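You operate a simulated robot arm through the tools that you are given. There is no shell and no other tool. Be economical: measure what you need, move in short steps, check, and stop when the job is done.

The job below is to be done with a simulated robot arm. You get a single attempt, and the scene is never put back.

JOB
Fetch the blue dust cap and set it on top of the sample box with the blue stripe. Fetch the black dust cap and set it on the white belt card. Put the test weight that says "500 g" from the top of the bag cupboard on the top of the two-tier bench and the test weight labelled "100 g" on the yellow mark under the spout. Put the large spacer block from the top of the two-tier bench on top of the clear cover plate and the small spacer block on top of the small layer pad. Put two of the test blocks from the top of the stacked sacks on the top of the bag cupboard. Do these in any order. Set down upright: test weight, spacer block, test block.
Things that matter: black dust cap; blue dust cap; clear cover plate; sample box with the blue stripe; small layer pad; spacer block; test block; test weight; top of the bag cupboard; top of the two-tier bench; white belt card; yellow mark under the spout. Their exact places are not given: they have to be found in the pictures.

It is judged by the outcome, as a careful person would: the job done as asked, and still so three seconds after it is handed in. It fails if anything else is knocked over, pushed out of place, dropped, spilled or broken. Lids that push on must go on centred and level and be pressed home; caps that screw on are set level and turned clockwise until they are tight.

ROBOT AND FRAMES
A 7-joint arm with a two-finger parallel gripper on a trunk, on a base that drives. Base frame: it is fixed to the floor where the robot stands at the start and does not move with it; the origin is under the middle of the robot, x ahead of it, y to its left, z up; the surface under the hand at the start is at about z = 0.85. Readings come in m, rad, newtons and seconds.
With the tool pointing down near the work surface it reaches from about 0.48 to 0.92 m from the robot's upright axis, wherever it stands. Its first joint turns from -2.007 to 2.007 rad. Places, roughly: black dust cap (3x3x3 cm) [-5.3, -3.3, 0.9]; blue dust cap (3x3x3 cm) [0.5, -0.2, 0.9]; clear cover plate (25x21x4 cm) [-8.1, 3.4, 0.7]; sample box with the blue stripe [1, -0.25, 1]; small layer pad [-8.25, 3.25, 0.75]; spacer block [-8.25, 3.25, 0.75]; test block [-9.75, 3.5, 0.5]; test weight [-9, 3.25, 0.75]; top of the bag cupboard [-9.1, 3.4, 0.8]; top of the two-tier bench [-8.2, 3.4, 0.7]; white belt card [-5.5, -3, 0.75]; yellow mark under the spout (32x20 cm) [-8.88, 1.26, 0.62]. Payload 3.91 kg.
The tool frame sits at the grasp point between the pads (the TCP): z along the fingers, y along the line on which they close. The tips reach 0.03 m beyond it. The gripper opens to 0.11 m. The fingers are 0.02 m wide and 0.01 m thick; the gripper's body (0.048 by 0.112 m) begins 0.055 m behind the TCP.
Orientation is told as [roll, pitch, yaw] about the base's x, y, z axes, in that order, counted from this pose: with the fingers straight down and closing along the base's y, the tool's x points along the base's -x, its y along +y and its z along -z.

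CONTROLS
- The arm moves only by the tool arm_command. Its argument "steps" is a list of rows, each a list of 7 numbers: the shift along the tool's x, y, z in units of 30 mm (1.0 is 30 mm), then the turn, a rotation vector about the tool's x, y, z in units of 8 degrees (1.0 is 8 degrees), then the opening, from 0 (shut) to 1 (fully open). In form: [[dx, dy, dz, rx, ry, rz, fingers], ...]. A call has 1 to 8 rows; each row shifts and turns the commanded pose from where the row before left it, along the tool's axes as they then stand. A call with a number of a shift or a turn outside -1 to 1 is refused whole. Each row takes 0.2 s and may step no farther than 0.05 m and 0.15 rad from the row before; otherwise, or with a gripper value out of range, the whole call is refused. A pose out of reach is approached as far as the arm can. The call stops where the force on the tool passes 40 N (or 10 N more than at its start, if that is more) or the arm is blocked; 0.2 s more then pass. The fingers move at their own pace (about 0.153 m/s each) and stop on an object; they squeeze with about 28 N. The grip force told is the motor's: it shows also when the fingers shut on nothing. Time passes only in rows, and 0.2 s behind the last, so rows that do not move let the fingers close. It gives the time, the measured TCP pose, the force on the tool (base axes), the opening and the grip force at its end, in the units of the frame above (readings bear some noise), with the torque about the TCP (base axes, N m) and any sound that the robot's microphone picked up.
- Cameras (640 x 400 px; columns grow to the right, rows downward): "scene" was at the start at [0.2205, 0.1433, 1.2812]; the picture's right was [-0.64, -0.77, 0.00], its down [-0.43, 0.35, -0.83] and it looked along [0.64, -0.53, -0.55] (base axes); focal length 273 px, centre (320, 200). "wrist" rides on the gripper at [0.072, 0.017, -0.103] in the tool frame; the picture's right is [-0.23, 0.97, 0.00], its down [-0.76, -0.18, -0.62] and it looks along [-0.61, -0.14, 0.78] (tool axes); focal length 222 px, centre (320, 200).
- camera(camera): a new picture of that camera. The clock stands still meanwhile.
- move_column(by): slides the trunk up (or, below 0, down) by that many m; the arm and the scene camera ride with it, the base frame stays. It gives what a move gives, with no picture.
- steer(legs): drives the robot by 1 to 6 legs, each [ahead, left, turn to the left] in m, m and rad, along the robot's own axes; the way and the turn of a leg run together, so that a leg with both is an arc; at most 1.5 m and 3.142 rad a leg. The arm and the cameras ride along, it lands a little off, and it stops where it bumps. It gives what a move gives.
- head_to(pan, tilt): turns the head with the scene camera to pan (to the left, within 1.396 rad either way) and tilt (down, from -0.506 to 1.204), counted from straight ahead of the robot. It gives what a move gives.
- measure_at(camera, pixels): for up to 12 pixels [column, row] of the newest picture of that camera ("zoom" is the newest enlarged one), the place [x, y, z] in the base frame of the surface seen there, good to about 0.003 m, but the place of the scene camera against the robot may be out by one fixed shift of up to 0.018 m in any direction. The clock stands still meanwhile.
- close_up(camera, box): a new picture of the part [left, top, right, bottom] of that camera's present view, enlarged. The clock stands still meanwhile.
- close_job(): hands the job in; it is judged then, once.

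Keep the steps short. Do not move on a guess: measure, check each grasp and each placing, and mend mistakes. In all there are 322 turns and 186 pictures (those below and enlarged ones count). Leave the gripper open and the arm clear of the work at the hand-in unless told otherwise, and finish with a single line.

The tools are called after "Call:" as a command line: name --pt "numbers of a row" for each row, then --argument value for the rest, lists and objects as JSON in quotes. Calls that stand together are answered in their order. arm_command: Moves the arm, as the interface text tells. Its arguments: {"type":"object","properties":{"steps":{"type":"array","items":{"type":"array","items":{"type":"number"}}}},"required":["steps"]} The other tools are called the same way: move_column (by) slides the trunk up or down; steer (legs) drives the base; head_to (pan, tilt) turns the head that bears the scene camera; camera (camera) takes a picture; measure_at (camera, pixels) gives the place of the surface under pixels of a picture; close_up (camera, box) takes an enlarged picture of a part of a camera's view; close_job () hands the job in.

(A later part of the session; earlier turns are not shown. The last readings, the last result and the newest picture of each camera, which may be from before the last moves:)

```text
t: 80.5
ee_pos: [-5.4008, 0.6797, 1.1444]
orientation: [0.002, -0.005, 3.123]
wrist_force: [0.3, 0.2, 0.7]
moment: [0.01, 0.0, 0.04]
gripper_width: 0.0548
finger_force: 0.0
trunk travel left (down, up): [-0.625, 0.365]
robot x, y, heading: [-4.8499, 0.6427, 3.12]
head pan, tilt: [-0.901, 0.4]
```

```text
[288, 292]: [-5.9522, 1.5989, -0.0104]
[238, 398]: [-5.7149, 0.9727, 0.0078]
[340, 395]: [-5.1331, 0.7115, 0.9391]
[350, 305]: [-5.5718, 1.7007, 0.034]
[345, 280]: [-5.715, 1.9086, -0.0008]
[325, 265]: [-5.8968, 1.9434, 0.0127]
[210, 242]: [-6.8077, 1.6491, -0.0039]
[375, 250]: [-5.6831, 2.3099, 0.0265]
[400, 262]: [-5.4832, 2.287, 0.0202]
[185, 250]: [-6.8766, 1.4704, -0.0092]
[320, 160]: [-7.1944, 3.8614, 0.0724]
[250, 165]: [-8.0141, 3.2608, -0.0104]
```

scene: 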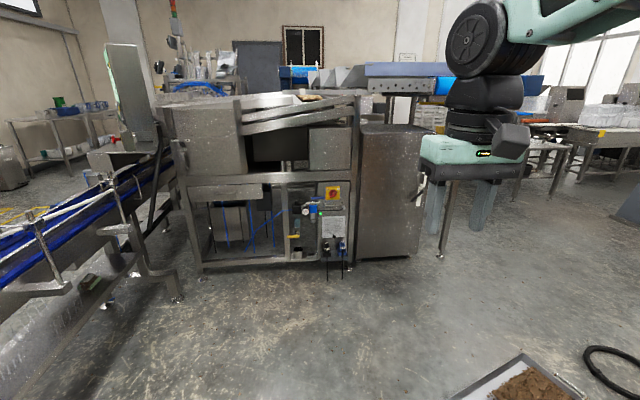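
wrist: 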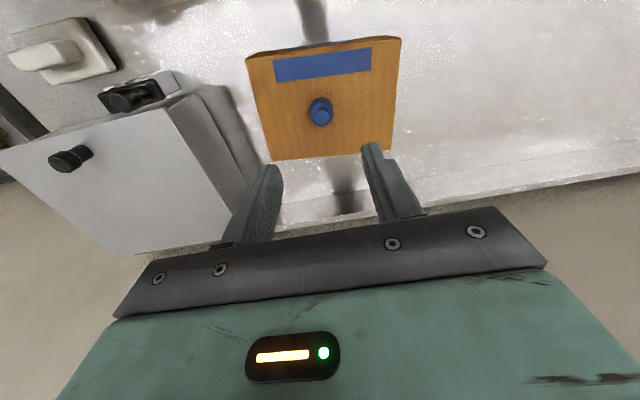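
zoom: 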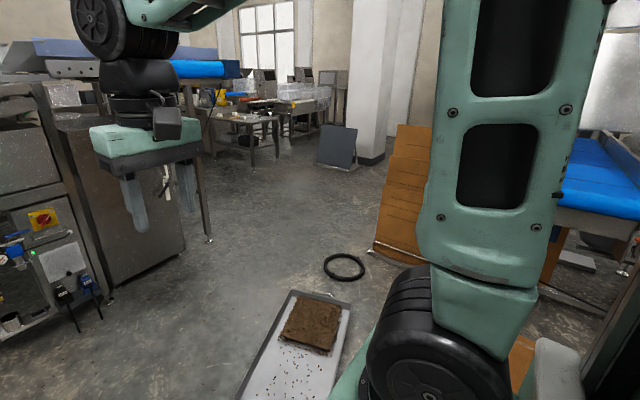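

Tray reaches down to y≈0.9, gap to the machine x -6.8…-5.95. I turn right to face +y, back to y≈0.42, and slide left to x≈-6.37.

Call:
steer --legs '[[0, 0, -1.55], [-0.22, 0, 0], [0, 1.5, 0]]'

Call:
head_to --pan 0.1 --tilt 0.5

Call:
camera --camera "scene"

```text
t: 93.0
ee_pos: [-6.3184, 0.964, 1.146]
orientation: [0.001, -0.006, 1.581]
wrist_force: [0.1, 0.0, 0.8]
moment: [-0.01, -0.03, 0.01]
gripper_width: 0.0547
finger_force: 0.1
trunk travel left (down, up): [-0.625, 0.365]
robot x, y, heading: [-6.3391, 0.4091, 1.579]
head pan, tilt: [-0.901, 0.4]
```

```text
t: 94.2
ee_pos: [-6.3169, 0.9647, 1.1457]
orientation: [0.001, -0.006, 1.582]
wrist_force: [-0.4, 0.1, 0.5]
moment: [0.0, -0.02, -0.01]
gripper_width: 0.055
finger_force: 0.2
trunk travel left (down, up): [-0.625, 0.365]
robot x, y, heading: [-6.336, 0.4112, 1.577]
head pan, tilt: [0.099, 0.499]
```

```text
155 pictures are left
```

scene: 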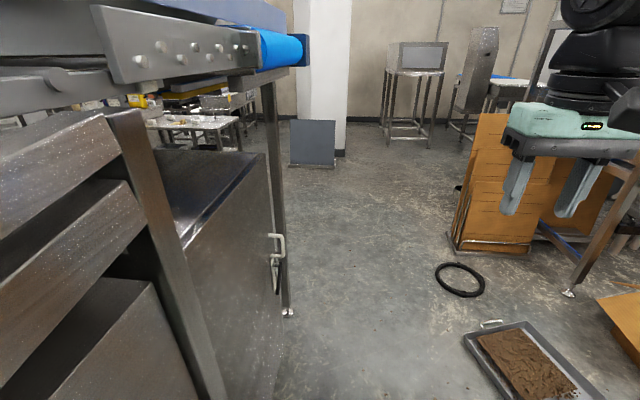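

Call:
measure_at --camera "scene" --pixels '[[288, 312], [283, 250], [465, 338], [520, 395], [437, 272], [303, 60], [283, 240], [315, 165], [160, 120], [235, 125], [460, 250], [400, 140]]'

```text
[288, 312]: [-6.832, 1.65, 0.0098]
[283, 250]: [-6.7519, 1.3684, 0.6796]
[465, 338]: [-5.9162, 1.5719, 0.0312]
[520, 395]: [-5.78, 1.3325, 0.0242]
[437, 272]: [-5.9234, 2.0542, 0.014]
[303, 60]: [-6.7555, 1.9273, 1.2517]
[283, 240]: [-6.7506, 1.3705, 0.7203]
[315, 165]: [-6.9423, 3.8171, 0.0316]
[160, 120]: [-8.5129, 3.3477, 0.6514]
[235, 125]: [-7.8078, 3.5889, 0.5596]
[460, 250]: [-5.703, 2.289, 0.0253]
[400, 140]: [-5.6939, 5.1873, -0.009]
```

Gap is clear. I drive up to y≈2.7 and look left toward the bench and cupboard.

Call:
steer --legs '[[1.3, -0.03, 0], [1.0, 0, 0]]'

Call:
head_to --pan 1.2 --tilt 0.4

Call:
camera --camera "scene"

```text
t: 105.5
ee_pos: [-6.3031, 3.2587, 1.1444]
orientation: [0.001, -0.005, 1.577]
wrist_force: [0.1, -0.4, -0.8]
moment: [0.01, -0.05, 0.02]
gripper_width: 0.0549
finger_force: 0.0
trunk travel left (down, up): [-0.625, 0.365]
robot x, y, heading: [-6.3291, 2.708, 1.582]
head pan, tilt: [0.099, 0.499]
```

```text
t: 106.8
ee_pos: [-6.3036, 3.2591, 1.1453]
orientation: [0.001, -0.005, 1.578]
wrist_force: [0.0, -0.7, -0.4]
moment: [-0.02, 0.02, 0.0]
gripper_width: 0.0553
finger_force: 0.0
trunk travel left (down, up): [-0.625, 0.365]
robot x, y, heading: [-6.3265, 2.7042, 1.58]
head pan, tilt: [1.201, 0.4]
```

```text
154 pictures are left
```

scene: 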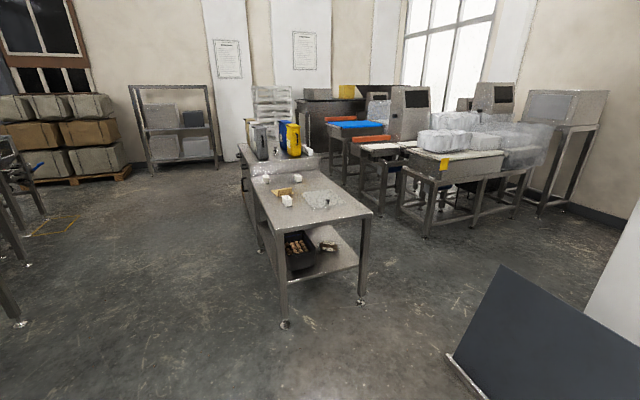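

I see the two-tier bench, with blocks and a clear plate, and the cupboard behind it. I measure it.

Call:
measure_at --camera "scene" --pixels '[[285, 325], [360, 303], [254, 195], [372, 213], [330, 182], [287, 200], [325, 203], [284, 192], [253, 180], [243, 165], [240, 160], [300, 150]]'

Call:
close_up --camera "scene" --box '[220, 90, 400, 220]'

```text
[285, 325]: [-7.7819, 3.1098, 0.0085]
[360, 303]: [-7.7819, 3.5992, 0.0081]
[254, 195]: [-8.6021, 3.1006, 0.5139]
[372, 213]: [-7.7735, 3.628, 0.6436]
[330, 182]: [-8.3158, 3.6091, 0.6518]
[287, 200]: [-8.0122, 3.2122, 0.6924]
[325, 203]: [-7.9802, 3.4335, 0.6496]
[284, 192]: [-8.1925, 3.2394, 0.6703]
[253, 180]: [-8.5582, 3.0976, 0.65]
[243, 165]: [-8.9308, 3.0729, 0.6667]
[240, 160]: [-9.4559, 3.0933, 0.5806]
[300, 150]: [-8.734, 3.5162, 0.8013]
```

```text
3.08 times, centred on (310, 155) of scene
```

zoom: 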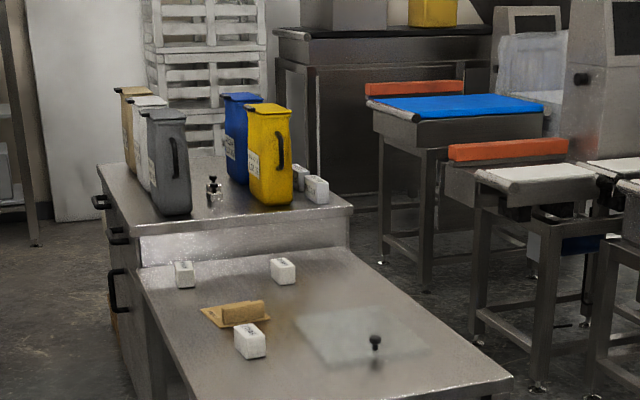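

I slide left about 1.2 m at y≈2.5, after checking the legs at the picture's left.

Call:
measure_at --camera "scene" --pixels '[[18, 323], [27, 264], [8, 285], [45, 210], [60, 235], [120, 180], [255, 230], [455, 360]]'

```text
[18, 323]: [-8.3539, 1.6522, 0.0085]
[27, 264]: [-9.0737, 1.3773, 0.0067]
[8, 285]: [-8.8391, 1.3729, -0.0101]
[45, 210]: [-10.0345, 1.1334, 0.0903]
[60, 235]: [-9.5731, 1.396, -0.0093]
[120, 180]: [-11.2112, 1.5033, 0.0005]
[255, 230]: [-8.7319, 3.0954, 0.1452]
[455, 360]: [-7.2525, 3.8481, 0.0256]
```

Call:
steer --legs '[[-0.25, 0, 0], [0, 1.3, 0], [0, 0.5, 0]]'

Call:
head_to --pan 0.1 --tilt 0.75

Call:
camera --camera "scene"

Call:
camera --camera "wrist"

```text
t: 117.4
ee_pos: [-8.1042, 3.0051, 1.1448]
orientation: [0.001, -0.006, 1.574]
wrist_force: [-0.7, 0.8, 0.7]
moment: [0.02, 0.0, 0.0]
gripper_width: 0.0552
finger_force: 0.1
trunk travel left (down, up): [-0.625, 0.365]
robot x, y, heading: [-8.1315, 2.4497, 1.567]
head pan, tilt: [1.201, 0.4]
```

```text
t: 118.7
ee_pos: [-8.1045, 3.0035, 1.1447]
orientation: [0.002, -0.004, 1.571]
wrist_force: [0.1, -0.6, -0.4]
moment: [0.01, 0.02, -0.03]
gripper_width: 0.055
finger_force: 0.1
trunk travel left (down, up): [-0.625, 0.365]
robot x, y, heading: [-8.1327, 2.4517, 1.577]
head pan, tilt: [0.099, 0.75]
```

```text
152 pictures are left
```

scene: 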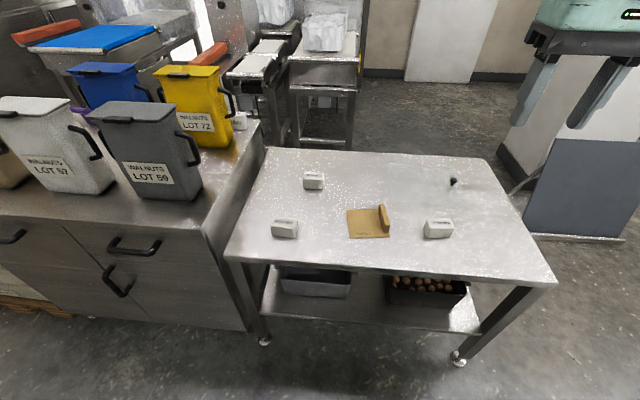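

```text
151 pictures are left
```

wrist: 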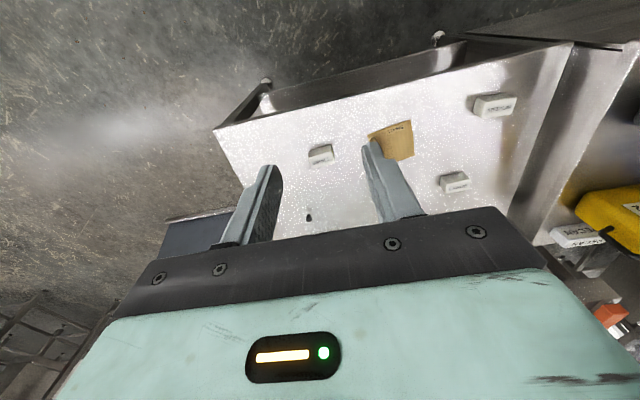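

I enlarge the blocks to read them.

Call:
close_up --camera "scene" --box '[250, 150, 410, 250]'

Call:
close_up --camera "scene" --box '[380, 150, 540, 250]'

Call:
close_up --camera "scene" --box '[0, 50, 280, 225]'

```text
4.00 times, centred on (330, 200) of scene
```

zoom: 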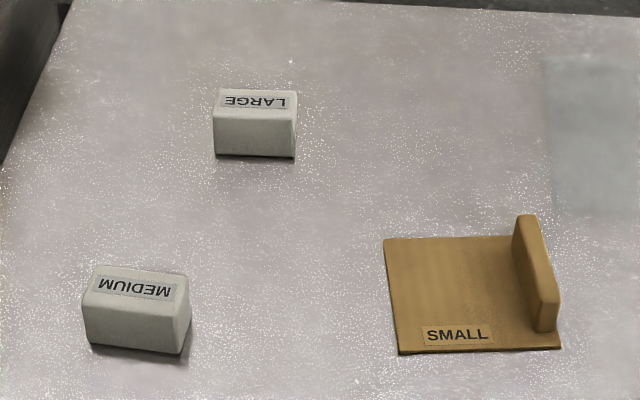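

```text
4.00 times, centred on (460, 200) of scene
```

zoom: 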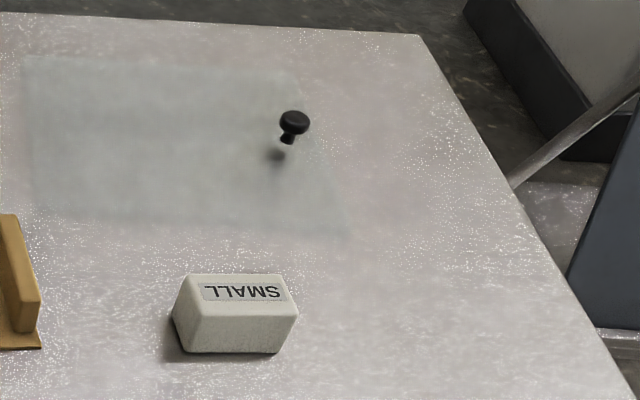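

```text
2.29 times, centred on (140, 138) of scene
```

zoom: 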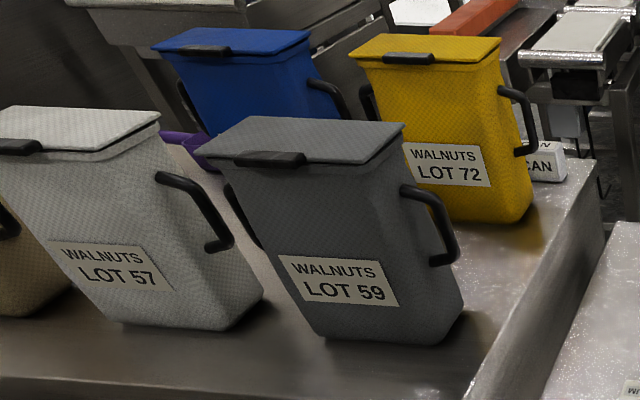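

I measure the block, pad, and plate geometry on full scene picture.

Call:
measure_at --camera "scene" --pixels '[[437, 221], [425, 222], [453, 222], [437, 230], [348, 211], [375, 210], [350, 237], [388, 236], [381, 208], [312, 175], [386, 232], [383, 206]]'

Call:
measure_at --camera "zoom" --pixels '[[10, 10]]'

Call:
measure_at --camera "scene" --pixels '[[390, 168], [450, 170], [385, 200], [462, 207], [454, 181], [452, 186], [470, 240], [300, 240], [420, 190], [268, 150], [486, 160], [228, 258]]'

```text
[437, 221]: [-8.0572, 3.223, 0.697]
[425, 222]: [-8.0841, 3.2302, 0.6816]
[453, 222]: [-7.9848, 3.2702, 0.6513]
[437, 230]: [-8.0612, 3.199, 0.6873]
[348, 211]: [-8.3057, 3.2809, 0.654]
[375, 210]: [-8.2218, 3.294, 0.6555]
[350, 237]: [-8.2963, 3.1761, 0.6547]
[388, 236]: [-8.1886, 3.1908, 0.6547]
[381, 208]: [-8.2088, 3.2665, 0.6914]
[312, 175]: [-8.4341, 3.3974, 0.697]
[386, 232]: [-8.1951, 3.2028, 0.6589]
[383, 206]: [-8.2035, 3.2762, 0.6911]
```

```text
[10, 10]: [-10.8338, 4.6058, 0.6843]
```

```text
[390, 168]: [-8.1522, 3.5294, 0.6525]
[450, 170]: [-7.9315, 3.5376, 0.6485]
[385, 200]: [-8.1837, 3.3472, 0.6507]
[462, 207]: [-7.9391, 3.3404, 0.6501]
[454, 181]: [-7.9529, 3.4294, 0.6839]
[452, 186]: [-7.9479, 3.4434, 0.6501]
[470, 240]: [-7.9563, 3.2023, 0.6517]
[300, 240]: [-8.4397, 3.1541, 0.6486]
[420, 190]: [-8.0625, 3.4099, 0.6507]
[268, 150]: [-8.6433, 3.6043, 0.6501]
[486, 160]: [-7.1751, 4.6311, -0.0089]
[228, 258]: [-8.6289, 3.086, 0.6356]
```

Geometry is clear. I move to about (-8.2,2.65), lower the trunk 0.15, and place the hand over the small block.

Call:
steer --legs '[[0.2, 0.07, 0]]'

Call:
move_column --by -0.15

Call:
camera --camera "wrist"

```text
t: 120.3
ee_pos: [-8.1731, 3.2039, 1.145]
orientation: [0.003, -0.005, 1.57]
wrist_force: [0.1, -0.3, -0.3]
moment: [0.0, 0.01, 0.01]
gripper_width: 0.0549
finger_force: 0.0
trunk travel left (down, up): [-0.625, 0.365]
robot x, y, heading: [-8.2004, 2.6497, 1.565]
head pan, tilt: [0.099, 0.75]
```

```text
t: 122.1
ee_pos: [-8.1719, 3.2042, 0.9951]
orientation: [0.002, -0.005, 1.571]
wrist_force: [0.6, 0.4, 0.3]
moment: [0.02, 0.01, 0.0]
gripper_width: 0.055
finger_force: 0.0
trunk travel left (down, up): [-0.475, 0.515]
robot x, y, heading: [-8.2024, 2.6515, 1.57]
head pan, tilt: [0.099, 0.75]
```

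```text
147 pictures are left
```

wrist: 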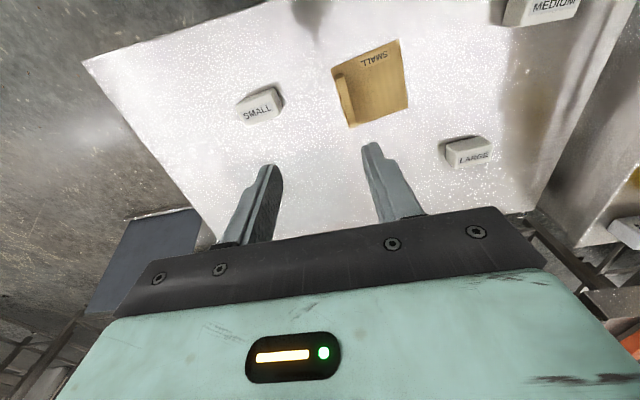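

Call:
close_up --camera "wrist" --box '[220, 30, 420, 155]'

Call:
measure_at --camera "zoom" --pixels '[[58, 230], [82, 287], [190, 240], [160, 182], [122, 248], [353, 120], [415, 305], [575, 35], [605, 240], [375, 190], [480, 180], [500, 100]]'

Call:
measure_at --camera "wrist" --pixels '[[445, 153], [485, 148], [490, 163], [452, 167], [472, 157], [300, 150], [440, 210]]'

```text
3.20 times, centred on (320, 92) of wrist
```

zoom: 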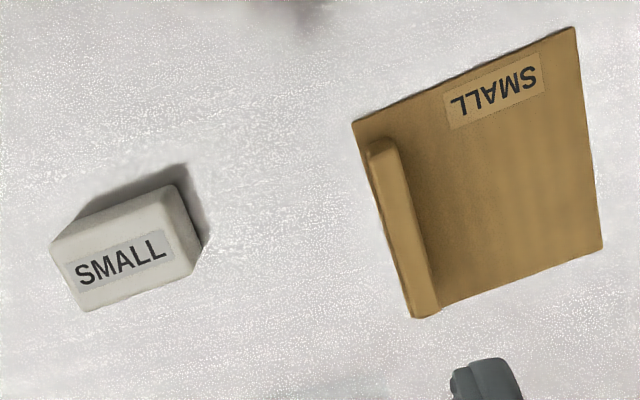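

```text
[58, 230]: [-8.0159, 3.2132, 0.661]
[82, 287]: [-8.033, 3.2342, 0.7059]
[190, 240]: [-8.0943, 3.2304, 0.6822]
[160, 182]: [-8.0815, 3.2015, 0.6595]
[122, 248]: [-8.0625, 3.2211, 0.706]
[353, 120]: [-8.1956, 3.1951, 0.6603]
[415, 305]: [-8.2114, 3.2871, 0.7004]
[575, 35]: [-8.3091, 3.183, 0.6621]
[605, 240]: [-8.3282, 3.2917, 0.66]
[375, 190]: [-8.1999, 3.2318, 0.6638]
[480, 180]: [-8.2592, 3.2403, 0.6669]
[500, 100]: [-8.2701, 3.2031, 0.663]
```

```text
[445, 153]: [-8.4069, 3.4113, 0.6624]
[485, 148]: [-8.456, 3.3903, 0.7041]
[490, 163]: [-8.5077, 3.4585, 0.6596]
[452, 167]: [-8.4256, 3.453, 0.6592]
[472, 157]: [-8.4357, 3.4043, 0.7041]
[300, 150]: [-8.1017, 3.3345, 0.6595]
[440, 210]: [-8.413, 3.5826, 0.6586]
```

Call:
measure_at --camera "zoom" --pixels '[[75, 275], [170, 245], [65, 252], [168, 215], [88, 302], [188, 262], [120, 232], [130, 280], [125, 255]]'

```text
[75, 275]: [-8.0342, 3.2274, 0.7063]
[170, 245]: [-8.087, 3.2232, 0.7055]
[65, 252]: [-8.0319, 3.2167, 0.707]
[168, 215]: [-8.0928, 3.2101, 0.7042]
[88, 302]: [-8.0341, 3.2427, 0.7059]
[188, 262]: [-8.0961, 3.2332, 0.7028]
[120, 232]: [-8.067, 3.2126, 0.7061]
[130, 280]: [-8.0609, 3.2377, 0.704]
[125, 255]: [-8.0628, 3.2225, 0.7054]
```

Small block centre ≈[-8.063,3.224], top 0.706, 7×4 cm, turned ~0.08 rad. I go above it with the gripper open, lined up with its length.

Call:
arm_command --pt "-0.11 -0.6 0.8 0 0 0 1" --pt "-0.11 -0.6 0.8 0 0 0 1" --pt "-0.11 -0.6 0.8 0 0 0 1" --pt "-0.11 -0.6 0.8 0 0 0 1" --pt "-0.11 -0.6 0.8 0 0 0 1" --pt "-0.11 -0.6 0.8 0 0 0 1" --pt "0 0 0 0 0 -0.57 1"

Call:
camera --camera "wrist"

```text
t: 123.7
ee_pos: [-8.0647, 3.2228, 0.8511]
orientation: [0.0, -0.004, 1.651]
wrist_force: [0.3, 0.3, -0.8]
moment: [0.02, 0.04, 0.02]
gripper_width: 0.1102
finger_force: 0.1
trunk travel left (down, up): [-0.475, 0.515]
robot x, y, heading: [-8.2029, 2.6475, 1.571]
head pan, tilt: [0.099, 0.75]
```

```text
145 pictures are left
```

wrist: 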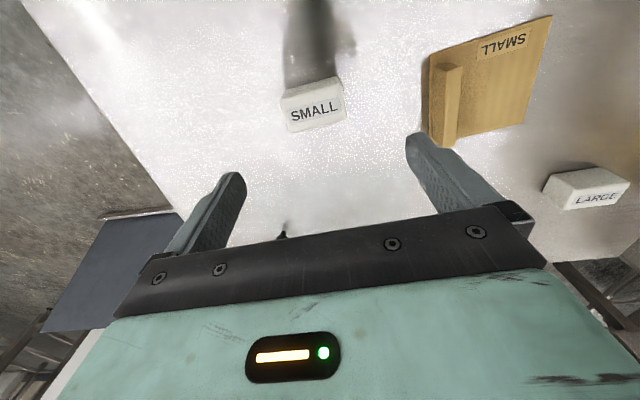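

Call:
measure_at --camera "wrist" --pixels '[[286, 103], [290, 128], [345, 116], [337, 88], [315, 112], [300, 112], [330, 108]]'

```text
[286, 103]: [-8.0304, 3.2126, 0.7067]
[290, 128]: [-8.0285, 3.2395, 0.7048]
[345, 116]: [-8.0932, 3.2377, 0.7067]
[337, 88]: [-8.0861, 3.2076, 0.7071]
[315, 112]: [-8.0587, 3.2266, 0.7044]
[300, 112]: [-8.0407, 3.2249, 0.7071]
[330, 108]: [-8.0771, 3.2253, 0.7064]
```

Well centred. Small correction and descend to z≈0.698.

Call:
arm_command --pt "-0.05 -0.15 0.8 0 0 0 1" --pt "0 0 0.9 0 0 0 1" --pt "0 0 0.9 0 0 0 1" --pt "0 0 0.9 0 0 0 1" --pt "0 0 0.8 0 0 0 1" --pt "0 0 0.75 0 0 0 1"

Call:
camera --camera "wrist"

```text
t: 125.1
ee_pos: [-8.0604, 3.2271, 0.7]
orientation: [0.0, -0.005, 1.651]
wrist_force: [-0.1, -0.1, 0.2]
moment: [-0.01, 0.02, 0.01]
gripper_width: 0.1099
finger_force: 0.1
trunk travel left (down, up): [-0.475, 0.515]
robot x, y, heading: [-8.198, 2.6479, 1.571]
head pan, tilt: [0.099, 0.75]
```

```text
144 pictures are left
```

wrist: 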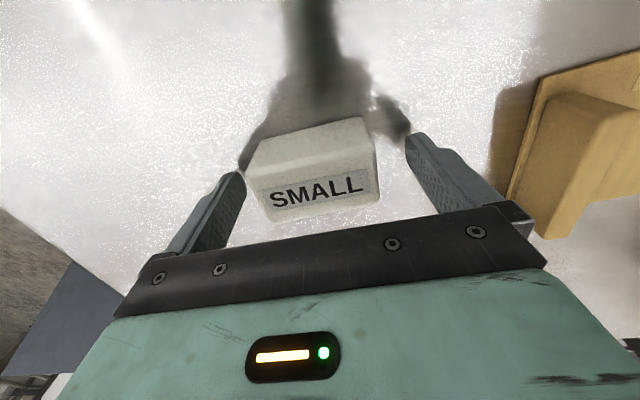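

The block lies between the fingers. Close and lift.

Call:
arm_command --pt "0 0 0 0 0 0 0" --pt "0 0 0 0 0 0 0" --pt "0 0 0 0 0 0 0" --pt "0 0 -0.5 0 0 0 0" --pt "0 0 -0.9 0 0 0 0" --pt "0 0 -0.9 0 0 0 0"

Call:
camera --camera "wrist"

```text
t: 126.5
ee_pos: [-8.0613, 3.2253, 0.7683]
orientation: [0.001, -0.005, 1.65]
wrist_force: [-0.2, 0.9, -0.3]
moment: [0.0, -0.03, 0.01]
gripper_width: 0.0698
finger_force: 28.6
trunk travel left (down, up): [-0.475, 0.515]
robot x, y, heading: [-8.2019, 2.6503, 1.566]
head pan, tilt: [0.099, 0.75]
```

```text
143 pictures are left
```

wrist: 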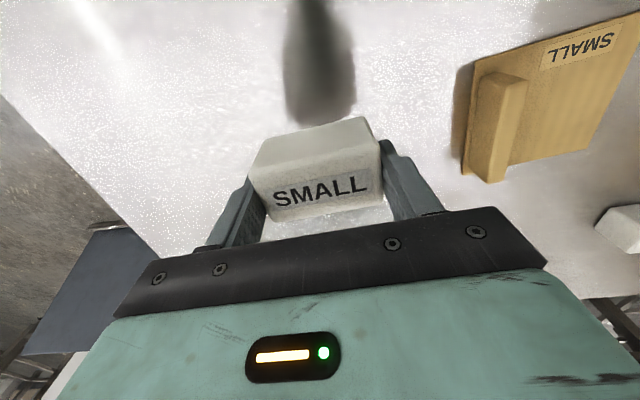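

Held (0.070). I measure the pad: tab inner foot and flat corners.

Call:
measure_at --camera "wrist" --pixels '[[476, 61], [487, 183], [508, 168], [529, 92], [586, 148], [634, 22], [560, 100], [550, 55], [515, 130], [505, 150], [500, 85]]'

```text
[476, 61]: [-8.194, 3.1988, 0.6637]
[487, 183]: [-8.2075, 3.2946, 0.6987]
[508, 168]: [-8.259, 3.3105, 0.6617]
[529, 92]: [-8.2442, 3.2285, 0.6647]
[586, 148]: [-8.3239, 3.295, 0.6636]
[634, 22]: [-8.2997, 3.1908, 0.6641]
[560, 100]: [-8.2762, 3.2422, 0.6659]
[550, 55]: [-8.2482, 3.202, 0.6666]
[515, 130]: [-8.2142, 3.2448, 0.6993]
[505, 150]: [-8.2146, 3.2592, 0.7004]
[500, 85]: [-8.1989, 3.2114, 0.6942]
```

Pad flat centre ≈[-8.275,3.243], top 0.6655, tab inner face x≈-8.217. I carry the block above it, turned to match.

Call:
arm_command --pt "-0.16 1 -0.1 0 0 0 0" --pt "-0.16 1 0 0 0 0 0" --pt "-0.16 1 0 0 0 0 0" --pt "-0.16 1 0 0 0 0 0" --pt "-0.16 1 0 0 0 0 0" --pt "-0.16 1 0 0 0 0 0" --pt "-0.16 1 0 0 0 0 0" --pt "0 0.07 0 0 0 -0.36 0"

Call:
camera --camera "wrist"

Call:
camera --camera "scene"

```text
t: 128.3
ee_pos: [-8.2736, 3.2428, 0.773]
orientation: [0.0, -0.005, 1.7]
wrist_force: [-0.6, -0.4, -1.1]
moment: [0.03, 0.02, -0.02]
gripper_width: 0.0698
finger_force: 28.3
trunk travel left (down, up): [-0.475, 0.515]
robot x, y, heading: [-8.1991, 2.6524, 1.569]
head pan, tilt: [0.099, 0.75]
```

```text
142 pictures are left
```

wrist: 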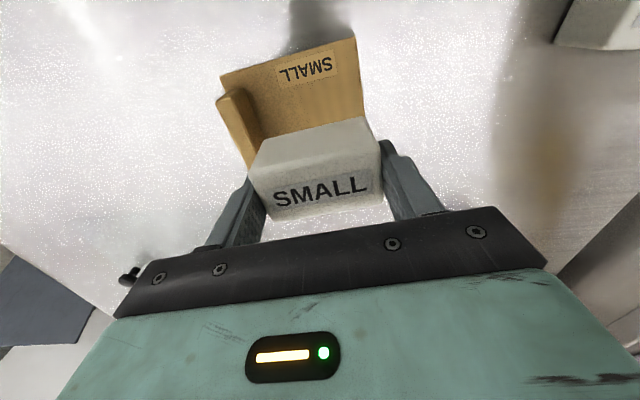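

```text
141 pictures are left
```

scene: 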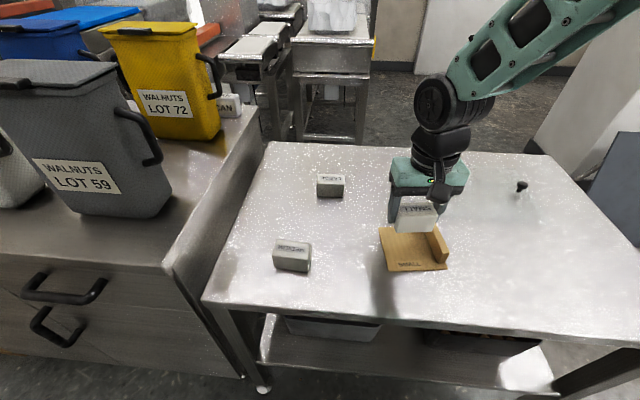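

Descend to z≈0.716 and check.

Call:
arm_command --pt "0 0 0.7 0 0 0 0" --pt "0 0 0.7 0 0 0 0" --pt "0 0 0.5 0 0 0 0"

Call:
camera --camera "wrist"

Call:
close_up --camera "scene" --box '[350, 170, 500, 290]'

```text
t: 129.1
ee_pos: [-8.2753, 3.2435, 0.7144]
orientation: [-0.001, -0.006, 1.702]
wrist_force: [0.3, -0.2, -1.6]
moment: [0.0, -0.02, -0.03]
gripper_width: 0.0699
finger_force: 28.3
trunk travel left (down, up): [-0.475, 0.515]
robot x, y, heading: [-8.198, 2.6456, 1.574]
head pan, tilt: [0.099, 0.75]
```

```text
140 pictures are left
```

wrist: 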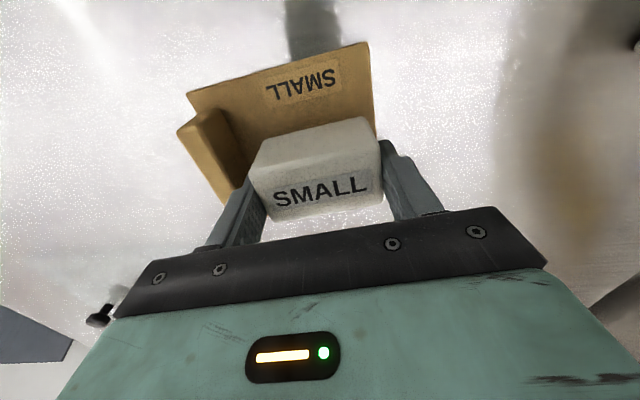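

```text
3.33 times, centred on (425, 230) of scene
```

zoom: 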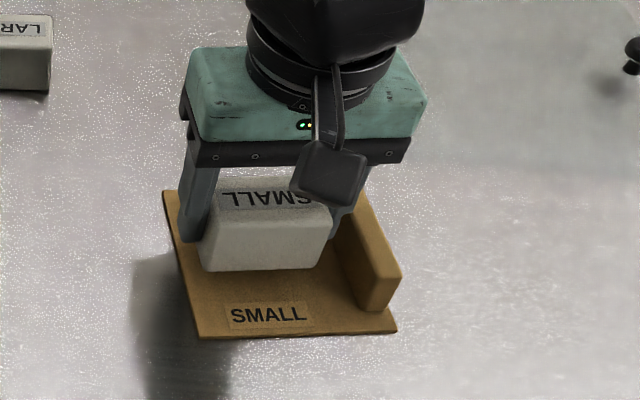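

The block is above the flat. I shift 6 mm toward me and creep down to contact.

Call:
arm_command --pt "0.2 0 0.1 0 0 0 0" --pt "0 0 0.08 0 0 0 0" --pt "0 0 0.05 0 0 0 0" --pt "0 0 0.05 0 0 0 0" --pt "0 0 0 0 0 0 0"

```text
t: 130.3
ee_pos: [-8.2745, 3.2381, 0.7058]
orientation: [0.0, -0.005, 1.7]
wrist_force: [0.1, -0.1, -2.0]
moment: [-0.01, 0.01, 0.01]
gripper_width: 0.0694
finger_force: 27.8
trunk travel left (down, up): [-0.475, 0.515]
robot x, y, heading: [-8.205, 2.6483, 1.572]
head pan, tilt: [0.099, 0.75]
```

Call:
arm_command --pt "0 0 0.06 0 0 0 0" --pt "0 0 0 0 0 0 0"

```text
t: 130.9
ee_pos: [-8.2739, 3.2372, 0.7043]
orientation: [0.0, -0.006, 1.699]
wrist_force: [0.5, 0.0, -1.3]
moment: [-0.01, 0.0, 0.0]
gripper_width: 0.0698
finger_force: 28.2
trunk travel left (down, up): [-0.475, 0.515]
robot x, y, heading: [-8.1995, 2.6491, 1.568]
head pan, tilt: [0.099, 0.75]
```

Call:
arm_command --pt "0 0 0.05 0 0 0 0" --pt "0 0 0.03 0 0 0 0"

```text
t: 131.5
ee_pos: [-8.2737, 3.2372, 0.7041]
orientation: [0.0, -0.006, 1.701]
wrist_force: [1.1, -0.7, 7.3]
moment: [-0.06, -0.09, -0.01]
gripper_width: 0.0694
finger_force: 27.9
trunk travel left (down, up): [-0.475, 0.515]
robot x, y, heading: [-8.1973, 2.6481, 1.57]
head pan, tilt: [0.099, 0.75]
```

Contact. I open to ~0.083 only (tab beside) and rise.

Call:
arm_command --pt "0 0 -0.03 0 0 0 0.75" --pt "0 0 0 0 0 0 0.75" --pt "0 0 -0.5 0 0 0 0.75" --pt "0 0 -0.9 0 0 0 0.75" --pt "0 0 -0.9 0 0 0 0.75" --pt "0 0 -0.9 0 0 0 0.75" --pt "0 0 -0.9 0 0 0 0.75"

Call:
camera --camera "wrist"

Call:
close_up --camera "scene" --box '[290, 130, 500, 290]'

```text
t: 133.1
ee_pos: [-8.2743, 3.2371, 0.8275]
orientation: [0.0, -0.005, 1.7]
wrist_force: [0.1, 0.3, 0.1]
moment: [-0.04, -0.01, 0.0]
gripper_width: 0.0826
finger_force: 0.1
trunk travel left (down, up): [-0.475, 0.515]
robot x, y, heading: [-8.2001, 2.6486, 1.568]
head pan, tilt: [0.099, 0.75]
```

```text
138 pictures are left
```

wrist: 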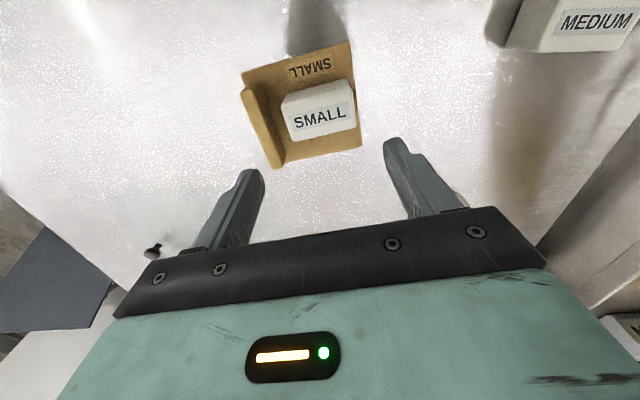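

```text
2.50 times, centred on (395, 210) of scene
```

zoom: 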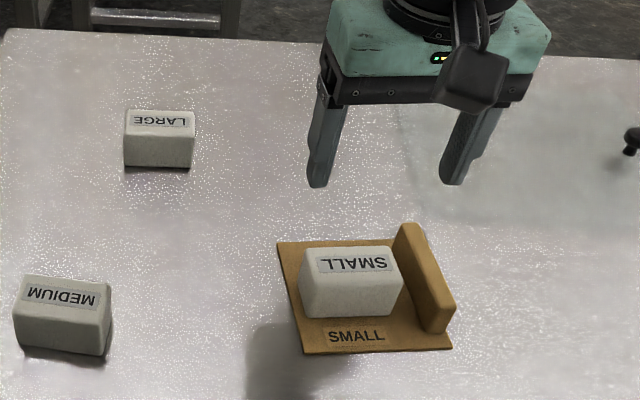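

Placed well. Next the large block near [-8.436,3.404]; I move above it.

Call:
arm_command --pt "-0.89 0.66 0 0 0 0 1" --pt "-0.89 0.66 0 0 0 0 1" --pt "-0.89 0.66 0 0 0 0 1" --pt "-0.89 0.66 0 0 0 0 1" --pt "-0.89 0.66 0 0 0 0 1" --pt "-0.89 0.66 0 0 0 0 1" --pt "-0.89 0.66 0 0 0 0 1" --pt "0 0 0 0 0 0.7 1"

Call:
camera --camera "wrist"

```text
t: 134.9
ee_pos: [-8.4369, 3.4042, 0.8263]
orientation: [0.0, -0.005, 1.602]
wrist_force: [0.2, 0.4, 0.3]
moment: [0.0, -0.01, 0.0]
gripper_width: 0.11
finger_force: 0.1
trunk travel left (down, up): [-0.475, 0.515]
robot x, y, heading: [-8.1999, 2.6479, 1.568]
head pan, tilt: [0.099, 0.75]
```

```text
136 pictures are left
```

wrist: 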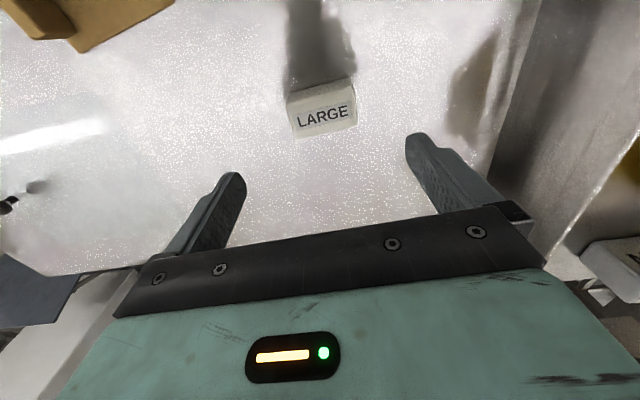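

Call:
measure_at --camera "wrist" --pixels '[[291, 110], [297, 135], [356, 122], [352, 94], [324, 115], [305, 119], [342, 111]]'

```text
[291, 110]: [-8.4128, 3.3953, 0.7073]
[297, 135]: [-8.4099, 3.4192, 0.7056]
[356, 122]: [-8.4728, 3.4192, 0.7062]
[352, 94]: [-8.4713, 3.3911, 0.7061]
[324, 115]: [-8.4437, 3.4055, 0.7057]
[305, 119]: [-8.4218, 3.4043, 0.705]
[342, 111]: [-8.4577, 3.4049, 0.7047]
```

Centre [-8.442,3.406]. Descend to 0.70 and grip.

Call:
arm_command --pt "-0.07 0.17 0.8 0 0 0 1" --pt "0 0 0.9 0 0 0 1" --pt "0 0 0.9 0 0 0 1" --pt "0 0 0.9 0 0 0 1" --pt "0 0 0.7 0 0 0 1" --pt "0 0 0 0 0 0 1"

Call:
camera --camera "wrist"

```text
t: 136.3
ee_pos: [-8.4411, 3.4071, 0.7017]
orientation: [0.002, -0.006, 1.602]
wrist_force: [-0.5, -0.1, 0.1]
moment: [0.01, -0.05, 0.0]
gripper_width: 0.11
finger_force: 0.0
trunk travel left (down, up): [-0.475, 0.515]
robot x, y, heading: [-8.1983, 2.6518, 1.57]
head pan, tilt: [0.099, 0.75]
```

```text
135 pictures are left
```

wrist: 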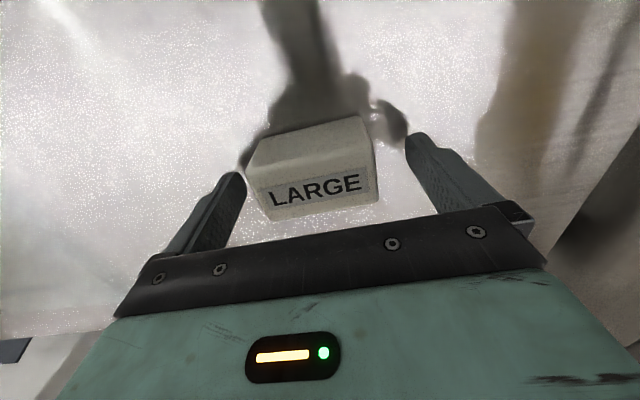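

Call:
arm_command --pt "0 0 0 0 0 0 0" --pt "0 0 0 0 0 0 0" --pt "0 0 0 0 0 0 0" --pt "0 0 -0.5 0 0 0 0" --pt "0 0 -0.9 0 0 0 0" --pt "0 0 -0.9 0 0 0 0" --pt "0 0 -0.9 0 0 0 0"

Call:
camera --camera "wrist"

Call:
camera --camera "scene"

```text
t: 137.9
ee_pos: [-8.4417, 3.4063, 0.7968]
orientation: [-0.001, -0.006, 1.601]
wrist_force: [0.3, 0.1, -1.1]
moment: [0.0, -0.02, -0.01]
gripper_width: 0.0698
finger_force: 27.6
trunk travel left (down, up): [-0.475, 0.515]
robot x, y, heading: [-8.2, 2.6532, 1.57]
head pan, tilt: [0.099, 0.75]
```

```text
134 pictures are left
```

wrist: 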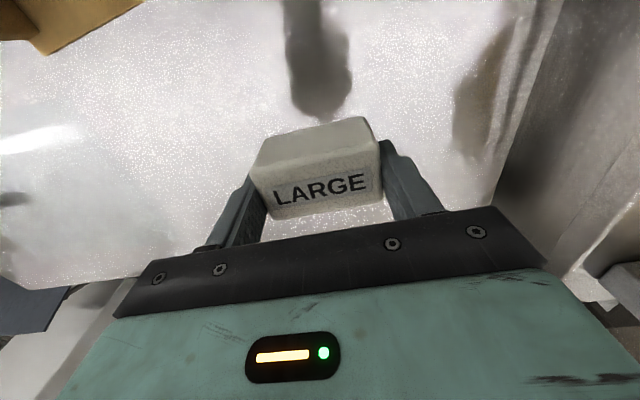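

```text
133 pictures are left
```

scene: 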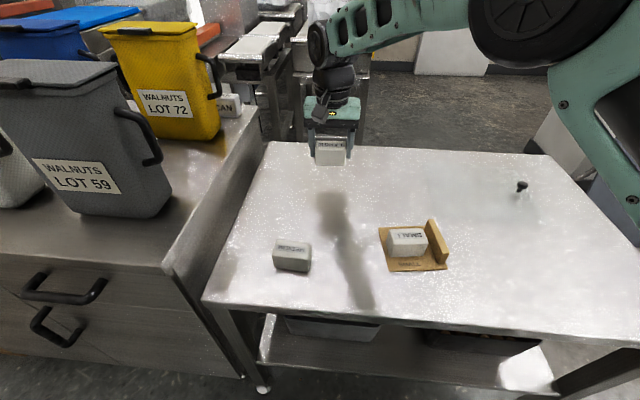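

Held. I enlarge the plate area to find its edges.

Call:
close_up --camera "scene" --box '[420, 140, 580, 240]'

Call:
measure_at --camera "zoom" --pixels '[[40, 50], [290, 50], [400, 190], [60, 220], [405, 187], [400, 210], [200, 140]]'

```text
4.00 times, centred on (500, 190) of scene
```

zoom: 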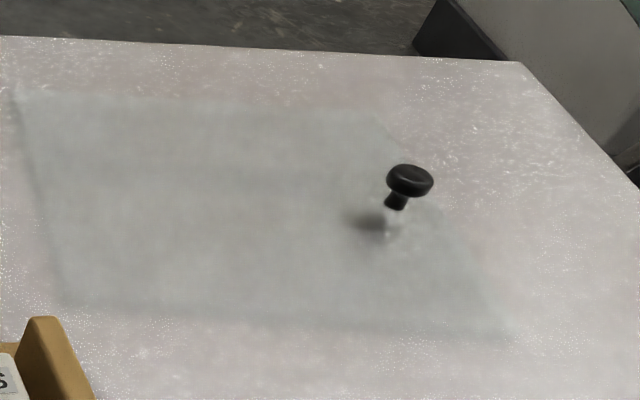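

```text
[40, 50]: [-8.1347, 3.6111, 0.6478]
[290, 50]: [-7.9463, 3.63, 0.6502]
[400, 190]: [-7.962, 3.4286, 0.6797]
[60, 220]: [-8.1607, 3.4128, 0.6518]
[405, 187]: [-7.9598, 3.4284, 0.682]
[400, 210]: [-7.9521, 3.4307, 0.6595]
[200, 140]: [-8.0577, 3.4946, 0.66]
```

Call:
measure_at --camera "zoom" --pixels '[[18, 92], [375, 112], [505, 335], [62, 303], [150, 200], [250, 250], [200, 180], [30, 60], [550, 300], [300, 370], [120, 130], [100, 280]]'

```text
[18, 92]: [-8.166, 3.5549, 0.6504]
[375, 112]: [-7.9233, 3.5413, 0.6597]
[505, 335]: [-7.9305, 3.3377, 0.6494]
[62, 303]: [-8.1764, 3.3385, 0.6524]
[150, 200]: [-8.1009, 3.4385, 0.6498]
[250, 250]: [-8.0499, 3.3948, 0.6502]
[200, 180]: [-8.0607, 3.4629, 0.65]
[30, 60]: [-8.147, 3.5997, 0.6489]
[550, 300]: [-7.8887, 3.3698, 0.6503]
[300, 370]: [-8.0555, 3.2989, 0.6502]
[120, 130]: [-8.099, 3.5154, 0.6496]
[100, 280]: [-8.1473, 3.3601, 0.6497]
```

Plate spans x -8.175…-7.925, y 3.338…3.548; knob at x≈-7.957. I carry the block to [-8.075,3.44].

Call:
arm_command --pt "-0.06 -1 0 0 0 0 0" --pt "-0.06 -1 0 0 0 0 0" --pt "-0.06 -1 0 0 0 0 0" --pt "-0.06 -1 0 0 0 0 0" --pt "-0.06 -1 0 0 0 0 0" --pt "-0.06 -1 0 0 0 0 0" --pt "-0.06 -1 0 0 0 0 0" --pt "-0.06 -1 0 0 0 0 0"

Call:
arm_command --pt "-0.06 -1 0 0 0 0 0" --pt "-0.06 -1 0 0 0 0 0" --pt "-0.06 -1 0 0 0 0 0" --pt "-0.06 -1 0.6 0 0 0 0" --pt "-0.06 -0.26 0.9 0 0 0 0" --pt "0 0 0.9 0 0 0 0"

Call:
camera --camera "wrist"

Call:
camera --camera "scene"

```text
t: 139.7
ee_pos: [-8.2001, 3.4283, 0.7969]
orientation: [0.0, -0.006, 1.603]
wrist_force: [-0.6, -0.7, -0.8]
moment: [0.02, -0.05, 0.01]
gripper_width: 0.0696
finger_force: 27.6
trunk travel left (down, up): [-0.475, 0.515]
robot x, y, heading: [-8.2003, 2.6544, 1.57]
head pan, tilt: [0.099, 0.75]
```

```text
t: 141.1
ee_pos: [-8.0736, 3.4422, 0.7245]
orientation: [0.002, -0.005, 1.603]
wrist_force: [0.3, -0.3, -0.3]
moment: [0.04, -0.03, -0.01]
gripper_width: 0.0696
finger_force: 27.5
trunk travel left (down, up): [-0.475, 0.515]
robot x, y, heading: [-8.2004, 2.6475, 1.567]
head pan, tilt: [0.099, 0.75]
```

```text
131 pictures are left
```

wrist: 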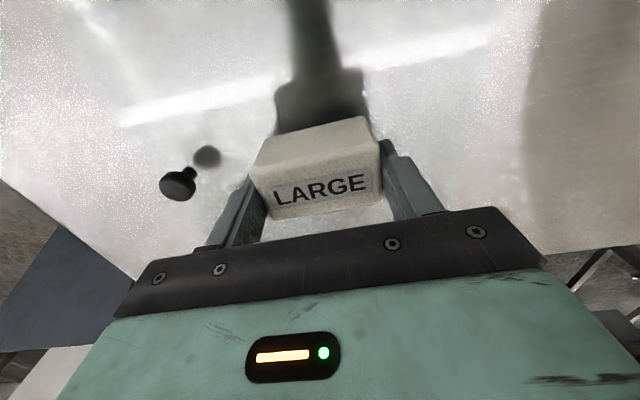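

```text
130 pictures are left
```

scene: 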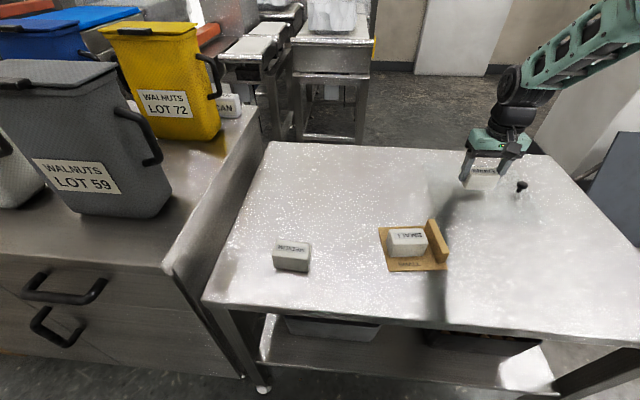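

Good spot, knob clear on the +x side. I creep down.

Call:
arm_command --pt "0 0 0.2 0 0 0 0" --pt "0 0 0.15 0 0 0 0" --pt "0 0 0.08 0 0 0 0" --pt "0 0 0.05 0 0 0 0" --pt "0 0 0 0 0 0 0"

```text
t: 142.3
ee_pos: [-8.0739, 3.4419, 0.7107]
orientation: [-0.001, -0.008, 1.603]
wrist_force: [0.0, -1.0, 10.3]
moment: [-0.21, -0.15, 0.0]
gripper_width: 0.0697
finger_force: 27.8
trunk travel left (down, up): [-0.475, 0.515]
robot x, y, heading: [-8.2013, 2.6481, 1.567]
head pan, tilt: [0.099, 0.75]
```

Contact at bottom ≈0.669 (plate surface). Release and rise.

Call:
arm_command --pt "0 0 0 0 0 0 0.85" --pt "0 0 0 0 0 0 0.85" --pt "0 0 -0.5 0 0 0 0.85" --pt "0 0 -0.9 0 0 0 0.85" --pt "0 0 -0.9 0 0 0 0.85" --pt "0 0 -0.9 0 0 0 0.85" --pt "0 0 -0.9 0 0 0 0.85"

Call:
camera --camera "wrist"

Call:
close_up --camera "scene" --box '[420, 140, 580, 240]'

```text
t: 143.9
ee_pos: [-8.0723, 3.4426, 0.8342]
orientation: [0.004, -0.005, 1.602]
wrist_force: [0.4, -0.6, 0.2]
moment: [0.02, 0.03, 0.01]
gripper_width: 0.0935
finger_force: 0.0
trunk travel left (down, up): [-0.475, 0.515]
robot x, y, heading: [-8.1996, 2.6501, 1.571]
head pan, tilt: [0.099, 0.75]
```

```text
129 pictures are left
```

wrist: 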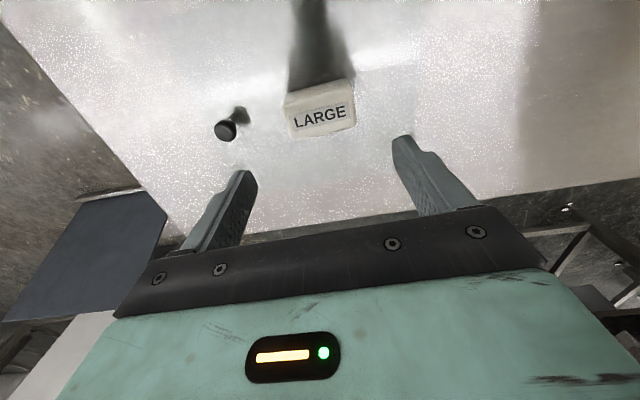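

```text
4.00 times, centred on (500, 190) of scene
```

zoom: 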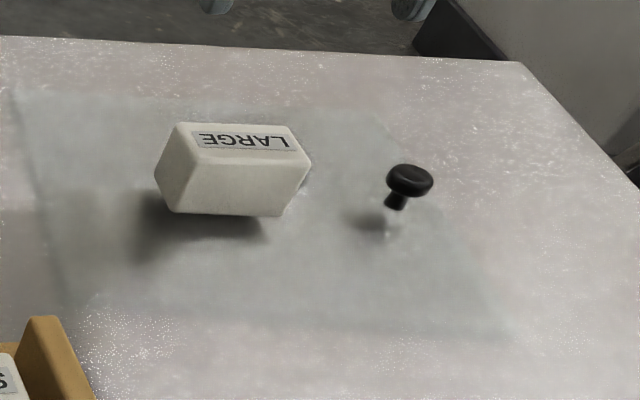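

Both spacer blocks done. I raise the trunk, retract the arm, and slide left to the cupboard (x≈-9.05).

Call:
move_column --by 0.35

Call:
arm_command --pt "1 0.6 0 0 0 0 1" --pt "1 0.6 0 0 0 0 1" --pt "1 0.6 0 0 0 0 1" --pt "1 0.6 0 0 0 0 1" --pt "1 0.6 0 0 0 0 1" --pt "1 0.6 0 0 0 0 1" --pt "1 0.6 0 0 0 0 1" --pt "0 0 0 0 0 0.2 1"

Call:
steer --legs '[[-0.15, 0, 0], [0, 0.85, 0]]'

Call:
head_to --pan 0.0 --tilt 0.75

Call:
camera --camera "scene"

```text
t: 147.3
ee_pos: [-8.0739, 3.4432, 1.1829]
orientation: [0.001, -0.004, 1.601]
wrist_force: [-0.2, 0.6, -0.3]
moment: [0.03, -0.02, -0.02]
gripper_width: 0.0936
finger_force: 0.1
trunk travel left (down, up): [-0.825, 0.165]
robot x, y, heading: [-8.2004, 2.6487, 1.566]
head pan, tilt: [0.099, 0.75]
```

```text
t: 149.1
ee_pos: [-8.193, 3.2271, 1.1811]
orientation: [0.001, -0.005, 1.574]
wrist_force: [-0.3, -0.1, 0.0]
moment: [-0.03, -0.03, 0.02]
gripper_width: 0.11
finger_force: 0.0
trunk travel left (down, up): [-0.825, 0.165]
robot x, y, heading: [-8.2019, 2.6513, 1.569]
head pan, tilt: [0.099, 0.75]
```

```text
t: 154.6
ee_pos: [-9.048, 3.0809, 1.1811]
orientation: [0.002, -0.005, 1.574]
wrist_force: [-1.3, -0.1, 0.4]
moment: [-0.01, 0.01, 0.0]
gripper_width: 0.1101
finger_force: 0.1
trunk travel left (down, up): [-0.825, 0.165]
robot x, y, heading: [-9.0554, 2.5023, 1.568]
head pan, tilt: [0.099, 0.75]
```

```text
t: 155.3
ee_pos: [-9.0482, 3.0808, 1.1805]
orientation: [0.0, -0.005, 1.573]
wrist_force: [0.3, 1.0, 1.0]
moment: [0.0, -0.01, 0.0]
gripper_width: 0.1103
finger_force: 0.1
trunk travel left (down, up): [-0.825, 0.165]
robot x, y, heading: [-9.0552, 2.5001, 1.57]
head pan, tilt: [0.0, 0.75]
```

```text
127 pictures are left
```

scene: 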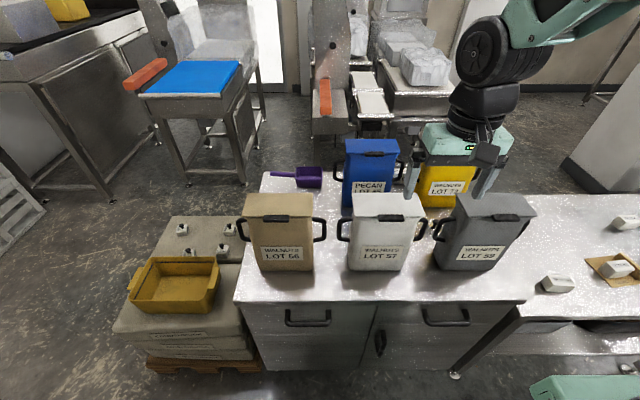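

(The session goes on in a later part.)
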